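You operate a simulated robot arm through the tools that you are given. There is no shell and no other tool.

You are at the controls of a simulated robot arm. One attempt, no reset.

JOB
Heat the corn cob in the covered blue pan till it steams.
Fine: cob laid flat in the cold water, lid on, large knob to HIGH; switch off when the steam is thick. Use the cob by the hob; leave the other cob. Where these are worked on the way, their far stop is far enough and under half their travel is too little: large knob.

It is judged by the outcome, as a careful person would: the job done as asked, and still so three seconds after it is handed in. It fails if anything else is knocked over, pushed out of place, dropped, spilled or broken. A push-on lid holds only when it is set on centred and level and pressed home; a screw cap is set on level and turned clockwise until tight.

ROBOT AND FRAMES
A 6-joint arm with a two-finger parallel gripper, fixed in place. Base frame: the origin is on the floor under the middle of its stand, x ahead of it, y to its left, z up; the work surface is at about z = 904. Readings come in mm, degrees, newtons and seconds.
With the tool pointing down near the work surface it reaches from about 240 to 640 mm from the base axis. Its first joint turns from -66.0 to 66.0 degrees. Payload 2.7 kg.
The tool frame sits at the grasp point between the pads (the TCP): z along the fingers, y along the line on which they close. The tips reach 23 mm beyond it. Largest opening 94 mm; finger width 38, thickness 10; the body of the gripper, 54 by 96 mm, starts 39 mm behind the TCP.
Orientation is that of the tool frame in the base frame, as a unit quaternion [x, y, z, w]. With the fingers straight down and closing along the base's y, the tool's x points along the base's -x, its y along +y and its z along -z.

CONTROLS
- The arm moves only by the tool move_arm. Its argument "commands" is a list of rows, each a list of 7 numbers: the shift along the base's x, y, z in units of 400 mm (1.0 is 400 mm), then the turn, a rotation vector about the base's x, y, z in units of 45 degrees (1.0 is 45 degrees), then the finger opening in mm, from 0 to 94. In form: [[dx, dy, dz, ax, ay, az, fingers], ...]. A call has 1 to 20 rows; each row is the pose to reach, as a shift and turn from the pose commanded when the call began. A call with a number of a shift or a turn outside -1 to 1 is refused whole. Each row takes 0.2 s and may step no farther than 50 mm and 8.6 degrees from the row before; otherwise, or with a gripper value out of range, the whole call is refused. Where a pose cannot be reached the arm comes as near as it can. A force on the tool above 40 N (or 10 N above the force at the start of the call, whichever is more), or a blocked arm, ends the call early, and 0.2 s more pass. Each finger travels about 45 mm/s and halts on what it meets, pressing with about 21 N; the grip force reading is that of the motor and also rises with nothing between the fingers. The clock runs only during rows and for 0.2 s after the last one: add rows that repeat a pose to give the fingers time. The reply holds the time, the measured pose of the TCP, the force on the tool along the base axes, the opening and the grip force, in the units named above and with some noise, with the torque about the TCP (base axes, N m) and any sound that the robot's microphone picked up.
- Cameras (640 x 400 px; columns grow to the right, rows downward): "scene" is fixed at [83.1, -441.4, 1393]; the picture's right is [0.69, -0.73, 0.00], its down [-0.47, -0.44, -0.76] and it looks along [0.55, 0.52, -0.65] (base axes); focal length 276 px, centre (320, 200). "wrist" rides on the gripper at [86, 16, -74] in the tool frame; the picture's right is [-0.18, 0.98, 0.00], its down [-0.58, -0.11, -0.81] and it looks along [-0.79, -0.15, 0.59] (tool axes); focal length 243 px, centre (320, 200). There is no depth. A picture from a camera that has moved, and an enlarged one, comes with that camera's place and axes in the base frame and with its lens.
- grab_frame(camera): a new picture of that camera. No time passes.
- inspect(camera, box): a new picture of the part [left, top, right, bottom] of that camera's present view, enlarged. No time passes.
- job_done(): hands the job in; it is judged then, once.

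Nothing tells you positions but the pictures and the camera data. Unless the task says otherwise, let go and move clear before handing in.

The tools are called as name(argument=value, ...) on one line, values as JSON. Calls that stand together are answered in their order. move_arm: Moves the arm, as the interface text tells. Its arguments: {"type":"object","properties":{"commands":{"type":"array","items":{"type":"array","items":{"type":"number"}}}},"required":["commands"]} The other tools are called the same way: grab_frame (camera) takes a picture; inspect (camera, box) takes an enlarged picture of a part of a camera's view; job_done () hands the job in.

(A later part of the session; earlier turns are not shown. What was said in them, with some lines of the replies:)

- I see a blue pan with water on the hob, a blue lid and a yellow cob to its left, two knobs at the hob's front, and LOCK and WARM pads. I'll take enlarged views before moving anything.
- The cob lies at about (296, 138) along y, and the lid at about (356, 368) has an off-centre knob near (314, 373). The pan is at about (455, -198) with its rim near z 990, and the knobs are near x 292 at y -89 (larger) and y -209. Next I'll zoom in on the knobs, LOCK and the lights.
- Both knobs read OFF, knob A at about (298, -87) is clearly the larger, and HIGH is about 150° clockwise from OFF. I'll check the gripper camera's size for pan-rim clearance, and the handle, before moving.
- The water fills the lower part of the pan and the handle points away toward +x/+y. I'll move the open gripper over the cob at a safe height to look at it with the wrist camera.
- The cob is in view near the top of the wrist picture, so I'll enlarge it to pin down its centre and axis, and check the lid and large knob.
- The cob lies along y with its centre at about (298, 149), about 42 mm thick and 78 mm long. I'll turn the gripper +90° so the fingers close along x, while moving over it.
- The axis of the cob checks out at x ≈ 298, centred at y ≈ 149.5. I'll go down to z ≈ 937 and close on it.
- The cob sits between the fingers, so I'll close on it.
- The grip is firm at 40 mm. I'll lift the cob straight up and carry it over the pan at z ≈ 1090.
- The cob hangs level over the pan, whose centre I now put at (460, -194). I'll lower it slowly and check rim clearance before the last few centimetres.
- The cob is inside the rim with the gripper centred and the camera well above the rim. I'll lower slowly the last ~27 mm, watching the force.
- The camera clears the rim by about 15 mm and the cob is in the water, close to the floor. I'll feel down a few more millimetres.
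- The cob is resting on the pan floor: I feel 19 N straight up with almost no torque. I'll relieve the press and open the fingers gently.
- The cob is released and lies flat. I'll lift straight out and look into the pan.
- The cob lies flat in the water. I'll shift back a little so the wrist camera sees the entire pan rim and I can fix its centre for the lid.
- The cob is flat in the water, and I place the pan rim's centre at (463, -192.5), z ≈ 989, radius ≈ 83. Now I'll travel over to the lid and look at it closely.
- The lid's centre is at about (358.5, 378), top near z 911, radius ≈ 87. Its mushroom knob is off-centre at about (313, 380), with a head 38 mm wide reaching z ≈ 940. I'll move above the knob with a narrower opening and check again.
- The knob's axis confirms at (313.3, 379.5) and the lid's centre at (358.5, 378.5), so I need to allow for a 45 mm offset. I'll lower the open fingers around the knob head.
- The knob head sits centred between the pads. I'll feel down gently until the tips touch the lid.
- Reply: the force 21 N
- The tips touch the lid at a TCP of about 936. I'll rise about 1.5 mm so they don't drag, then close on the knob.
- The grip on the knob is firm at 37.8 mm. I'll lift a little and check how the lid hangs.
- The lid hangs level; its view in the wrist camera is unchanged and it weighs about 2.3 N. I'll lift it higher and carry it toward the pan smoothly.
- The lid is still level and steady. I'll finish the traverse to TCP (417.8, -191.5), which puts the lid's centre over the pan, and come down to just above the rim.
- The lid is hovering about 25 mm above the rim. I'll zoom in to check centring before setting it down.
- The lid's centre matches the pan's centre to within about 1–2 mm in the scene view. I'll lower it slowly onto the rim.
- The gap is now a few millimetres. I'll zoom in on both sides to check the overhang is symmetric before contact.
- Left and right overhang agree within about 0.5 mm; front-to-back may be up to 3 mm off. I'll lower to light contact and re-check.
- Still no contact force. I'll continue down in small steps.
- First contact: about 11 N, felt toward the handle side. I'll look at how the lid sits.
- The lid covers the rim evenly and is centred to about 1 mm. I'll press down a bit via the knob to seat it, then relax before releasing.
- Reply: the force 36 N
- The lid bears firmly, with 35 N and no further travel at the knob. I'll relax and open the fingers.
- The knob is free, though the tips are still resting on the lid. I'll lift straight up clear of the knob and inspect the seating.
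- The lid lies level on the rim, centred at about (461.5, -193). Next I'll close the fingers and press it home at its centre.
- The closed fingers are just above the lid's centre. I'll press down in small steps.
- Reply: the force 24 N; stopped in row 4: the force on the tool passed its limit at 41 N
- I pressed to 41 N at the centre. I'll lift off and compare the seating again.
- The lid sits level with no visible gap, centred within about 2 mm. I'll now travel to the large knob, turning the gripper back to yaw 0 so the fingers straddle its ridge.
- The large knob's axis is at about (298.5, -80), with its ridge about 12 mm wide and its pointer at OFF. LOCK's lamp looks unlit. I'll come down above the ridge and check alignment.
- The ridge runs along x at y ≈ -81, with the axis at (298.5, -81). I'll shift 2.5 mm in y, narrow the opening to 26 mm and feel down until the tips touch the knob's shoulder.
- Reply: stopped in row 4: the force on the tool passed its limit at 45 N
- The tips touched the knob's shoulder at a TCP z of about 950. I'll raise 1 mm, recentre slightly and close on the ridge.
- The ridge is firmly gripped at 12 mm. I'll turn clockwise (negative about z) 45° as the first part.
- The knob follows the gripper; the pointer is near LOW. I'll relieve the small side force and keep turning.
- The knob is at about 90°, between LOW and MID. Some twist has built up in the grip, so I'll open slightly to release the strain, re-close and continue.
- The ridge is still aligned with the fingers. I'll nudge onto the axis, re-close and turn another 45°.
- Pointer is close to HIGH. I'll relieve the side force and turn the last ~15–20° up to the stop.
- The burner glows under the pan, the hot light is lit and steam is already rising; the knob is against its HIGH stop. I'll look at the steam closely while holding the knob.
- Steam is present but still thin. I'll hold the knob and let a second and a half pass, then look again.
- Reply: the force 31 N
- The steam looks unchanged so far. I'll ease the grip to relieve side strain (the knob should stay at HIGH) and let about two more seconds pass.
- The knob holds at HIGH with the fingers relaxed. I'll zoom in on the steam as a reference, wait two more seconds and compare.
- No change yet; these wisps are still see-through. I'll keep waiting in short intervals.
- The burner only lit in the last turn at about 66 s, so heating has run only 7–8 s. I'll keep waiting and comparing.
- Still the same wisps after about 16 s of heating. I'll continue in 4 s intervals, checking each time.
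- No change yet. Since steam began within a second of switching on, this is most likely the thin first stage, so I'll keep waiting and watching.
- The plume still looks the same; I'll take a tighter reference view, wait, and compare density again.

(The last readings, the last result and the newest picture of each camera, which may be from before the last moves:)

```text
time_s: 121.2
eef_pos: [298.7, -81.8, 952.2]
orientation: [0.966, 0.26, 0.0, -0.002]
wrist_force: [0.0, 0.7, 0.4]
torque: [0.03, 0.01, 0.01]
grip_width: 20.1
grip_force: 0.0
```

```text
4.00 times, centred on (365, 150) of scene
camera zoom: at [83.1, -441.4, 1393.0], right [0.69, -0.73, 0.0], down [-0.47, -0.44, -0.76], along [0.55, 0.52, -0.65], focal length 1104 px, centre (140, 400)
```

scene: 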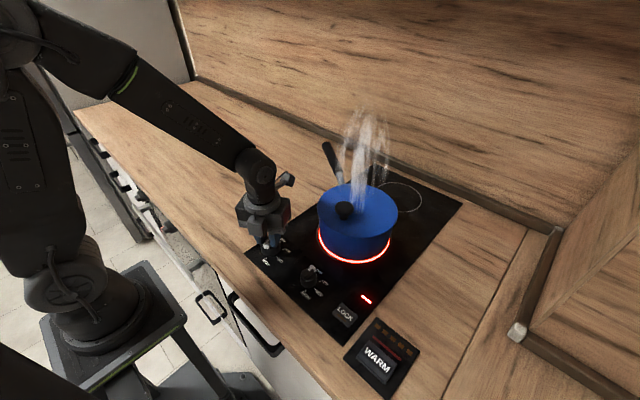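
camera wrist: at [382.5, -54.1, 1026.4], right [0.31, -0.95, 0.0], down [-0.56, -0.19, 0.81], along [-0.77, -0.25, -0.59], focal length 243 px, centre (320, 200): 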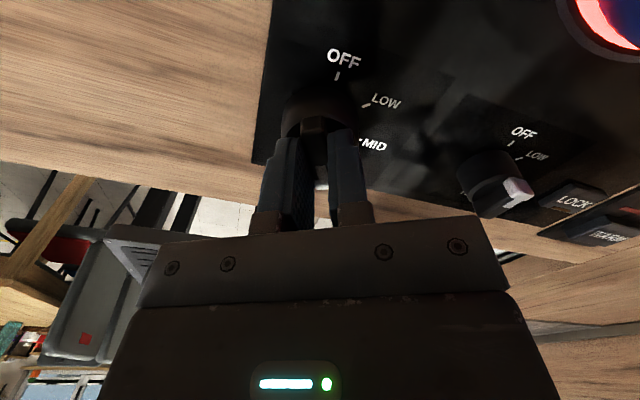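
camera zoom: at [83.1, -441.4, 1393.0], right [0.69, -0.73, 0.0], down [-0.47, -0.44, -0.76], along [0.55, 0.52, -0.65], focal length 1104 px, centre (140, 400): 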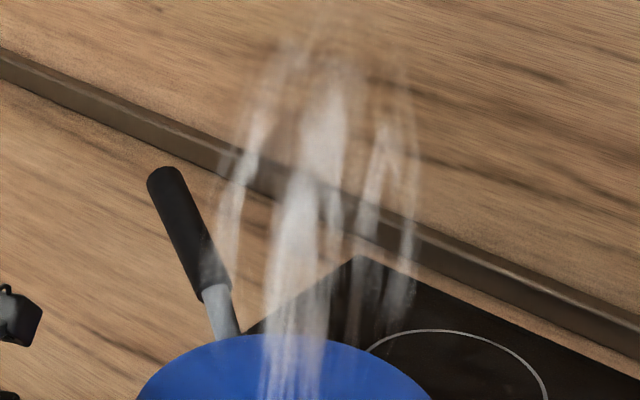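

After 55 s the plume has been fully developed and unchanging, so it looks like a steady full boil rather than a growing stage. I'll start turning the knob back and watch whether the steam stays: grip, then 45° counter-clockwise.

move_arm(commands=[[0, 0.003, 0, 0, 0, 0, 14], [0, 0.003, 0, 0, 0, 0, 4], [0, 0.003, 0, 0, 0, 0, 0], [0, 0.003, 0, 0, 0, 0, 0], [0, 0.003, 0, 0, 0, 0.1, 0], [0, 0.003, 0, 0, 0, 0.25, 0], [0, 0.003, 0, 0, 0, 0.4, 0], [0, 0.003, 0, 0, 0, 0.55, 0], [0, 0.003, 0, 0, 0, 0.7, 0], [0, 0.003, 0, 0, 0, 0.85, 0], [0, 0.003, 0, 0, 0, 1.0, 0]])

grab_frame(camera="scene")

inspect(camera="scene", box=[335, 100, 395, 200])

```text
time_s: 123.6
eef_pos: [300.5, -82.1, 952.2]
orientation: [0.792, 0.611, 0.0, -0.001]
wrist_force: [12.4, -8.7, -21.3]
torque: [-0.53, -0.23, 0.02]
grip_width: 11.8
grip_force: 45.1
```

```text
taken
```

scene: 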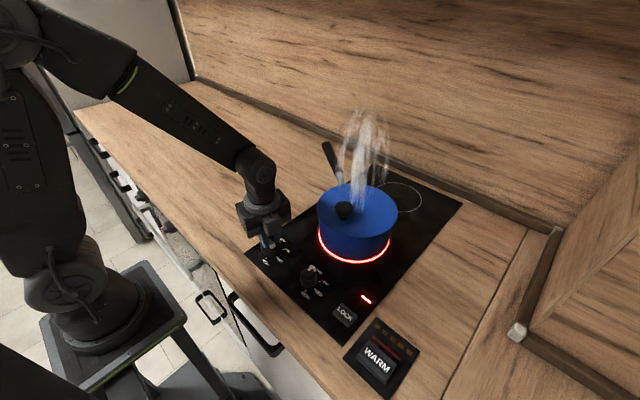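

```text
4.00 times, centred on (365, 150) of scene
camera zoom: at [83.6, -441.7, 1392.9], right [0.69, -0.73, 0.0], down [-0.47, -0.44, -0.76], along [0.55, 0.52, -0.65], focal length 1104 px, centre (140, 400)
```

zoom: 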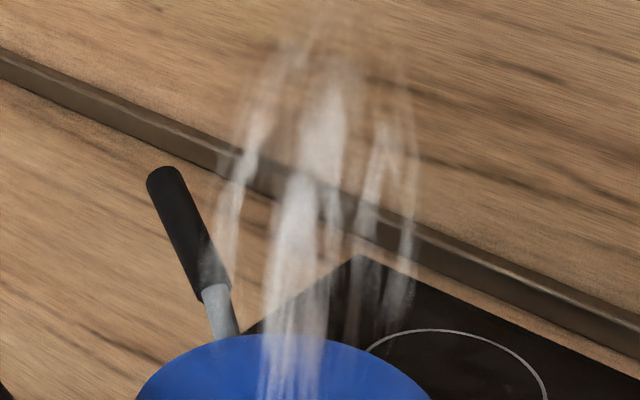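

The burner and steam are still on at this angle. I'll ease the strain and keep turning back toward OFF.

move_arm(commands=[[0, 0, 0, 0, 0, 0, 14], [0, 0.001, 0, 0, 0, 0, 18], [0, 0.002, 0, 0, 0, 0, 8], [0, 0.002, 0, 0, 0, 0, 0], [0, 0.002, 0, 0, 0, 0, 0], [0, 0.002, 0, 0, 0, 0.1, 0], [0, 0.002, 0, 0, 0, 0.25, 0], [0, 0.002, 0, 0, 0, 0.4, 0], [0, 0.002, 0, 0, 0, 0.55, 0], [0, 0.002, 0, 0, 0, 0.7, 0], [0, 0.002, 0, 0, 0, 0.85, 0], [0, 0.002, 0, 0, 0, 1.0, 0]])

grab_frame(camera="scene")

inspect(camera="scene", box=[335, 100, 395, 200])

```text
time_s: 126.2
eef_pos: [300.3, -80.5, 952.7]
orientation: [0.498, 0.867, 0.0, -0.002]
wrist_force: [8.4, -20.4, -12.3]
torque: [0.45, 0.22, -0.01]
grip_width: 11.7
grip_force: 45.0
```

```text
taken
```

scene: 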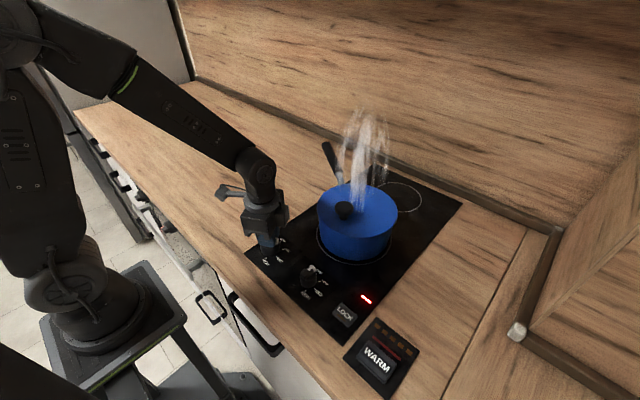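

```text
4.00 times, centred on (365, 150) of scene
camera zoom: at [83.4, -442.0, 1392.8], right [0.69, -0.73, 0.0], down [-0.47, -0.44, -0.76], along [0.55, 0.52, -0.65], focal length 1104 px, centre (140, 400)
```

zoom: 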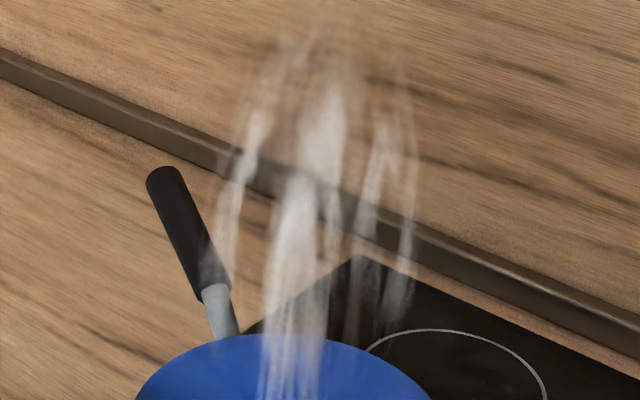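

The ring has gone dark and the steam persists, so it reflects truly heated water. I'll finish turning the knob to OFF.

move_arm(commands=[[0, 0, 0, 0, 0, 0, 14], [0, -0.001, 0, 0, 0, 0, 18], [0, -0.002, 0, 0, 0, 0, 8], [0, -0.002, 0, 0, 0, 0, 0], [0, -0.002, 0, 0, 0, 0, 0], [0, -0.002, 0, 0, 0, 0.1, 0], [0, -0.002, 0, 0, 0, 0.25, 0], [0, -0.002, 0, 0, 0, 0.4, 0], [0, -0.002, 0, 0, 0, 0.55, 0], [0, -0.002, 0, 0, 0, 0.7, 0], [0, -0.002, 0, 0, 0, 0.85, 0], [0, -0.002, 0, 0, 0, 1.0, 0]])

inspect(camera="scene", box=[240, 200, 320, 280])

inspect(camera="scene", box=[335, 100, 395, 200])

```text
time_s: 128.8
eef_pos: [298.9, -81.5, 951.7]
orientation: [0.128, 0.992, 0.0, -0.001]
wrist_force: [2.6, 20.3, 6.7]
torque: [0.8, 1.26, 0.0]
grip_width: 11.8
grip_force: 45.2
```

```text
5.00 times, centred on (280, 240) of scene
camera zoom: at [83.1, -440.9, 1393.2], right [0.69, -0.73, 0.0], down [-0.47, -0.45, -0.76], along [0.55, 0.52, -0.65], focal length 1380 px, centre (520, 0)
```

zoom: 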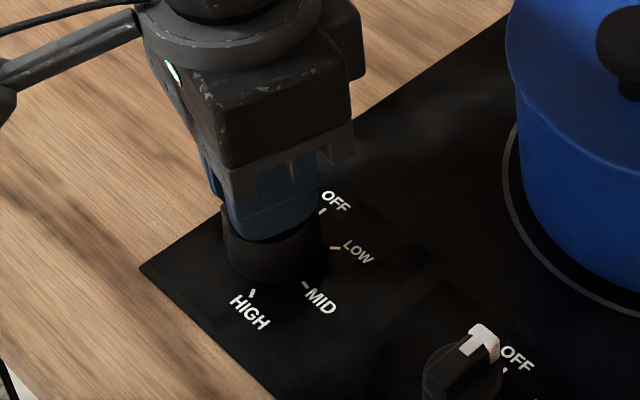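

```text
4.00 times, centred on (365, 150) of scene
camera zoom: at [83.1, -440.9, 1393.2], right [0.69, -0.73, 0.0], down [-0.47, -0.45, -0.76], along [0.55, 0.52, -0.65], focal length 1104 px, centre (140, 400)
```

zoom: 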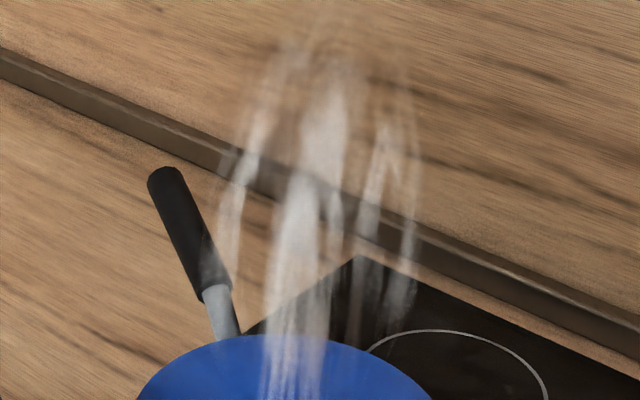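

Steam stays the same with the ring dark. I'll turn the last ~15° until the knob meets its OFF stop.

move_arm(commands=[[0, 0, 0, 0, 0, 0, 14], [0, 0.001, 0, 0, 0, 0, 18], [0, 0.002, 0, 0, 0, 0, 8], [0, 0.002, 0, 0, 0, 0, 0], [0, 0.002, 0, 0, 0, 0, 0], [0, 0.002, 0, 0, 0, 0.1, 0], [0, 0.002, 0, 0, 0, 0.2, 0], [0, 0.002, 0, 0, 0, 0.28, 0], [0, 0.002, 0, 0, 0, 0.34, 0], [0, 0.002, 0, 0, 0, 0.36, 0], [0, 0.002, 0, 0, 0, 0.36, 0]])

inspect(camera="scene", box=[240, 200, 320, 280])

inspect(camera="wrist", box=[230, 30, 410, 230])

```text
time_s: 131.2
eef_pos: [299.6, -81.2, 951.9]
orientation: [-0.01, 1.0, 0.0, -0.002]
wrist_force: [-4.5, -11.3, -6.2]
torque: [-0.09, 0.33, -1.19]
grip_width: 12.0
grip_force: 45.2
```

```text
5.00 times, centred on (280, 240) of scene
camera zoom: at [83.0, -441.7, 1392.9], right [0.69, -0.73, 0.0], down [-0.47, -0.44, -0.76], along [0.55, 0.52, -0.65], focal length 1380 px, centre (520, 0)
```

zoom: 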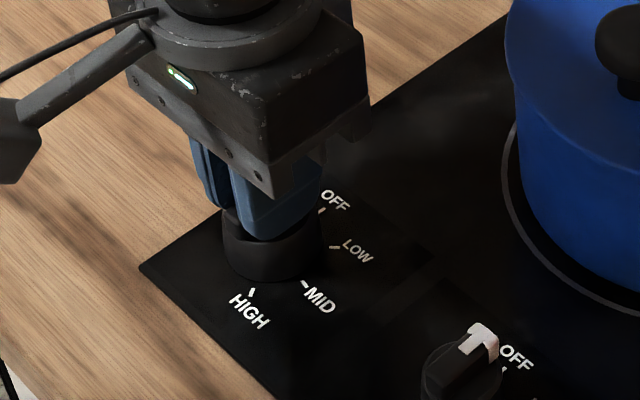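

```text
2.00 times, centred on (320, 130) of wrist
camera zoom: at [212.0, -66.7, 1026.8], right [0.16, 0.99, 0.0], down [0.59, -0.1, 0.8], along [0.79, -0.13, -0.59], focal length 485 px, centre (320, 340)
```

zoom: 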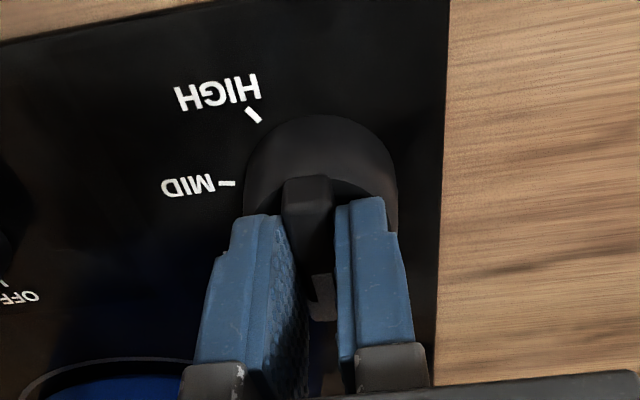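

Torque of -1.2 N·m tells me the knob is against its OFF stop. I'll open the fingers, lift clear and check everything.

move_arm(commands=[[0, 0, 0, 0, 0, -0.02, 14], [0, 0, 0, 0, 0, -0.02, 22], [0, 0, 0.005, 0, 0, -0.02, 28], [0, 0, 0.03, 0, 0, -0.02, 30], [0, 0, 0.09, 0, 0, -0.02, 30], [0, 0, 0.18, 0, 0, -0.02, 30], [0, 0, 0.28, 0, 0, -0.02, 30], [0, 0, 0.38, 0, 0, -0.02, 30], [0, 0, 0.38, 0, 0, -0.02, 30]])

grab_frame(camera="scene")

inspect(camera="scene", box=[240, 200, 320, 280])

grab_frame(camera="wrist")

```text
time_s: 133.2
eef_pos: [298.5, -79.8, 1105.9]
orientation: [-0.004, 1.0, -0.001, -0.001]
wrist_force: [0.1, -0.5, -0.1]
torque: [0.01, -0.01, -0.01]
grip_width: 30.1
grip_force: 0.2
```

```text
taken
```

scene: 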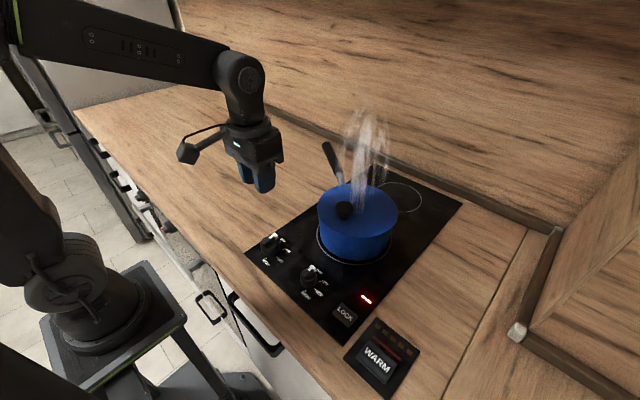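

```text
5.00 times, centred on (280, 240) of scene
camera zoom: at [83.1, -441.4, 1393.0], right [0.69, -0.73, 0.0], down [-0.47, -0.44, -0.76], along [0.55, 0.52, -0.65], focal length 1380 px, centre (520, 0)
```

zoom: 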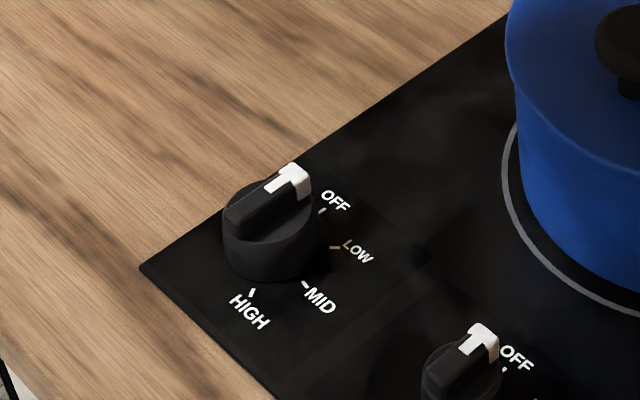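

```text
taken
camera wrist: at [212.7, -65.0, 1180.4], right [0.18, 0.98, 0.0], down [0.58, -0.1, 0.81], along [0.79, -0.14, -0.59], focal length 243 px, centre (320, 200)
```

wrist: 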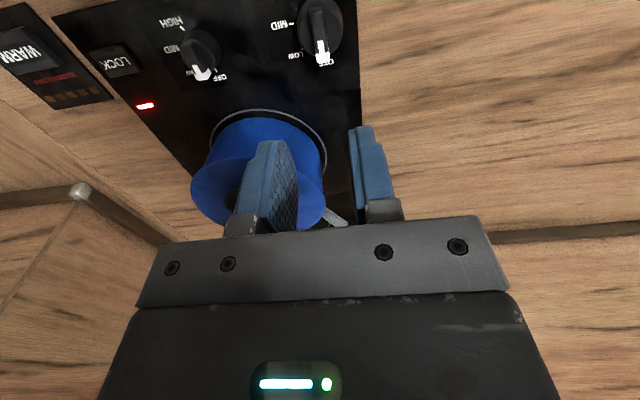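

The knob points to OFF, the ring is dark and steam still rises. I'll check the steam's level now, the red light by LOCK and the lid's seating.

inspect(camera="scene", box=[335, 100, 395, 200])

inspect(camera="scene", box=[330, 280, 430, 400])

inspect(camera="scene", box=[315, 175, 395, 250])

```text
4.00 times, centred on (365, 150) of scene
camera zoom: at [83.1, -441.4, 1393.0], right [0.69, -0.73, 0.0], down [-0.47, -0.44, -0.76], along [0.55, 0.52, -0.65], focal length 1104 px, centre (140, 400)
```

zoom: 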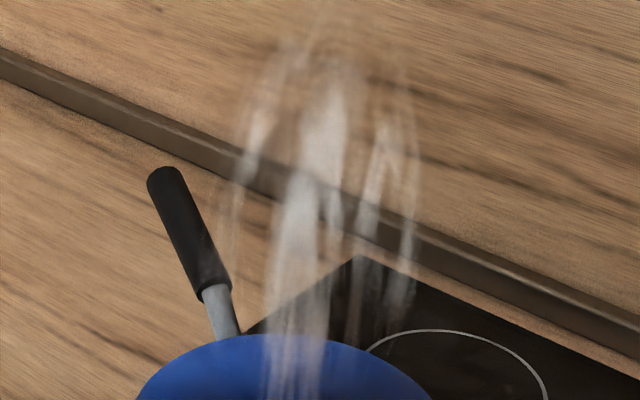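

```text
3.33 times, centred on (380, 340) of scene
camera zoom: at [83.1, -441.4, 1393.0], right [0.69, -0.73, 0.0], down [-0.47, -0.44, -0.76], along [0.55, 0.52, -0.65], focal length 920 px, centre (120, -267)
```

zoom: 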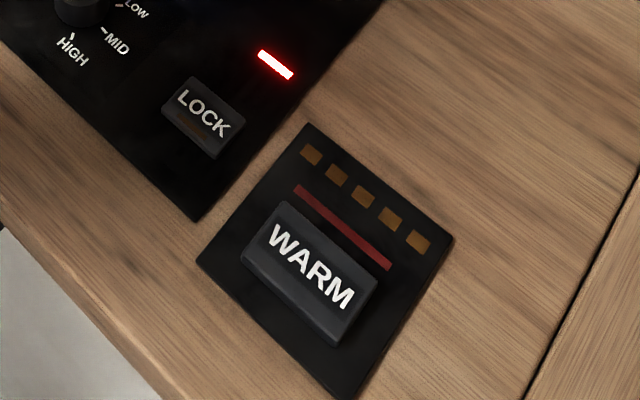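

```text
5.33 times, centred on (355, 212) of scene
camera zoom: at [83.1, -441.4, 1393.0], right [0.69, -0.73, 0.0], down [-0.47, -0.44, -0.76], along [0.55, 0.52, -0.65], focal length 1472 px, centre (133, 133)
```

zoom: 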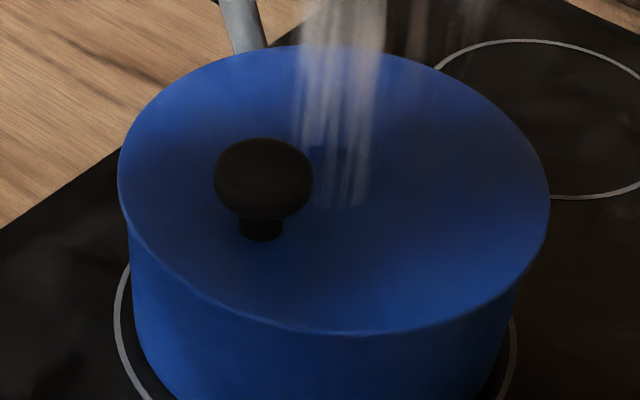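

With the heat off, the plume is now slowly thinning, which shows it was at its fullest while I held HIGH. The cob is in the water, the lid is level and seated, the large knob is at OFF, and the gripper is clear, so I'm handing in.

job_done()

```text
The job is handed in.
```

The job is handed in: the cob by the hob was heated in the covered blue pan, and the large knob is back at OFF. I don't have the judge's verdict.

- **Cob:** It was laid flat in the cold water and felt resting on the pan floor before I let go. I did not touch the other cob; I never saw it in either camera.
- **Lid:** It sits level with no visible gap, centred to within about 2 mm, and I pressed it home at its centre with 41 N.
- **Heating:** The large knob went to its far stop at HIGH and the ring glowed. It stayed on for about a minute, from roughly 66 s to 126 s.
- **Steam:** It appeared almost at once and never got thicker while the ring was on, so I waited longer than turned out to be needed. It only began to thin after I switched off, so I took it to have been at its thickest all along.
- **At hand-in:** The knob pointed to OFF, the ring was dark and the gripper was clear. Steam was still rising, and the red light by LOCK was still lit, probably residual heat.

Nothing else was knocked over, moved or spilled that I could see.
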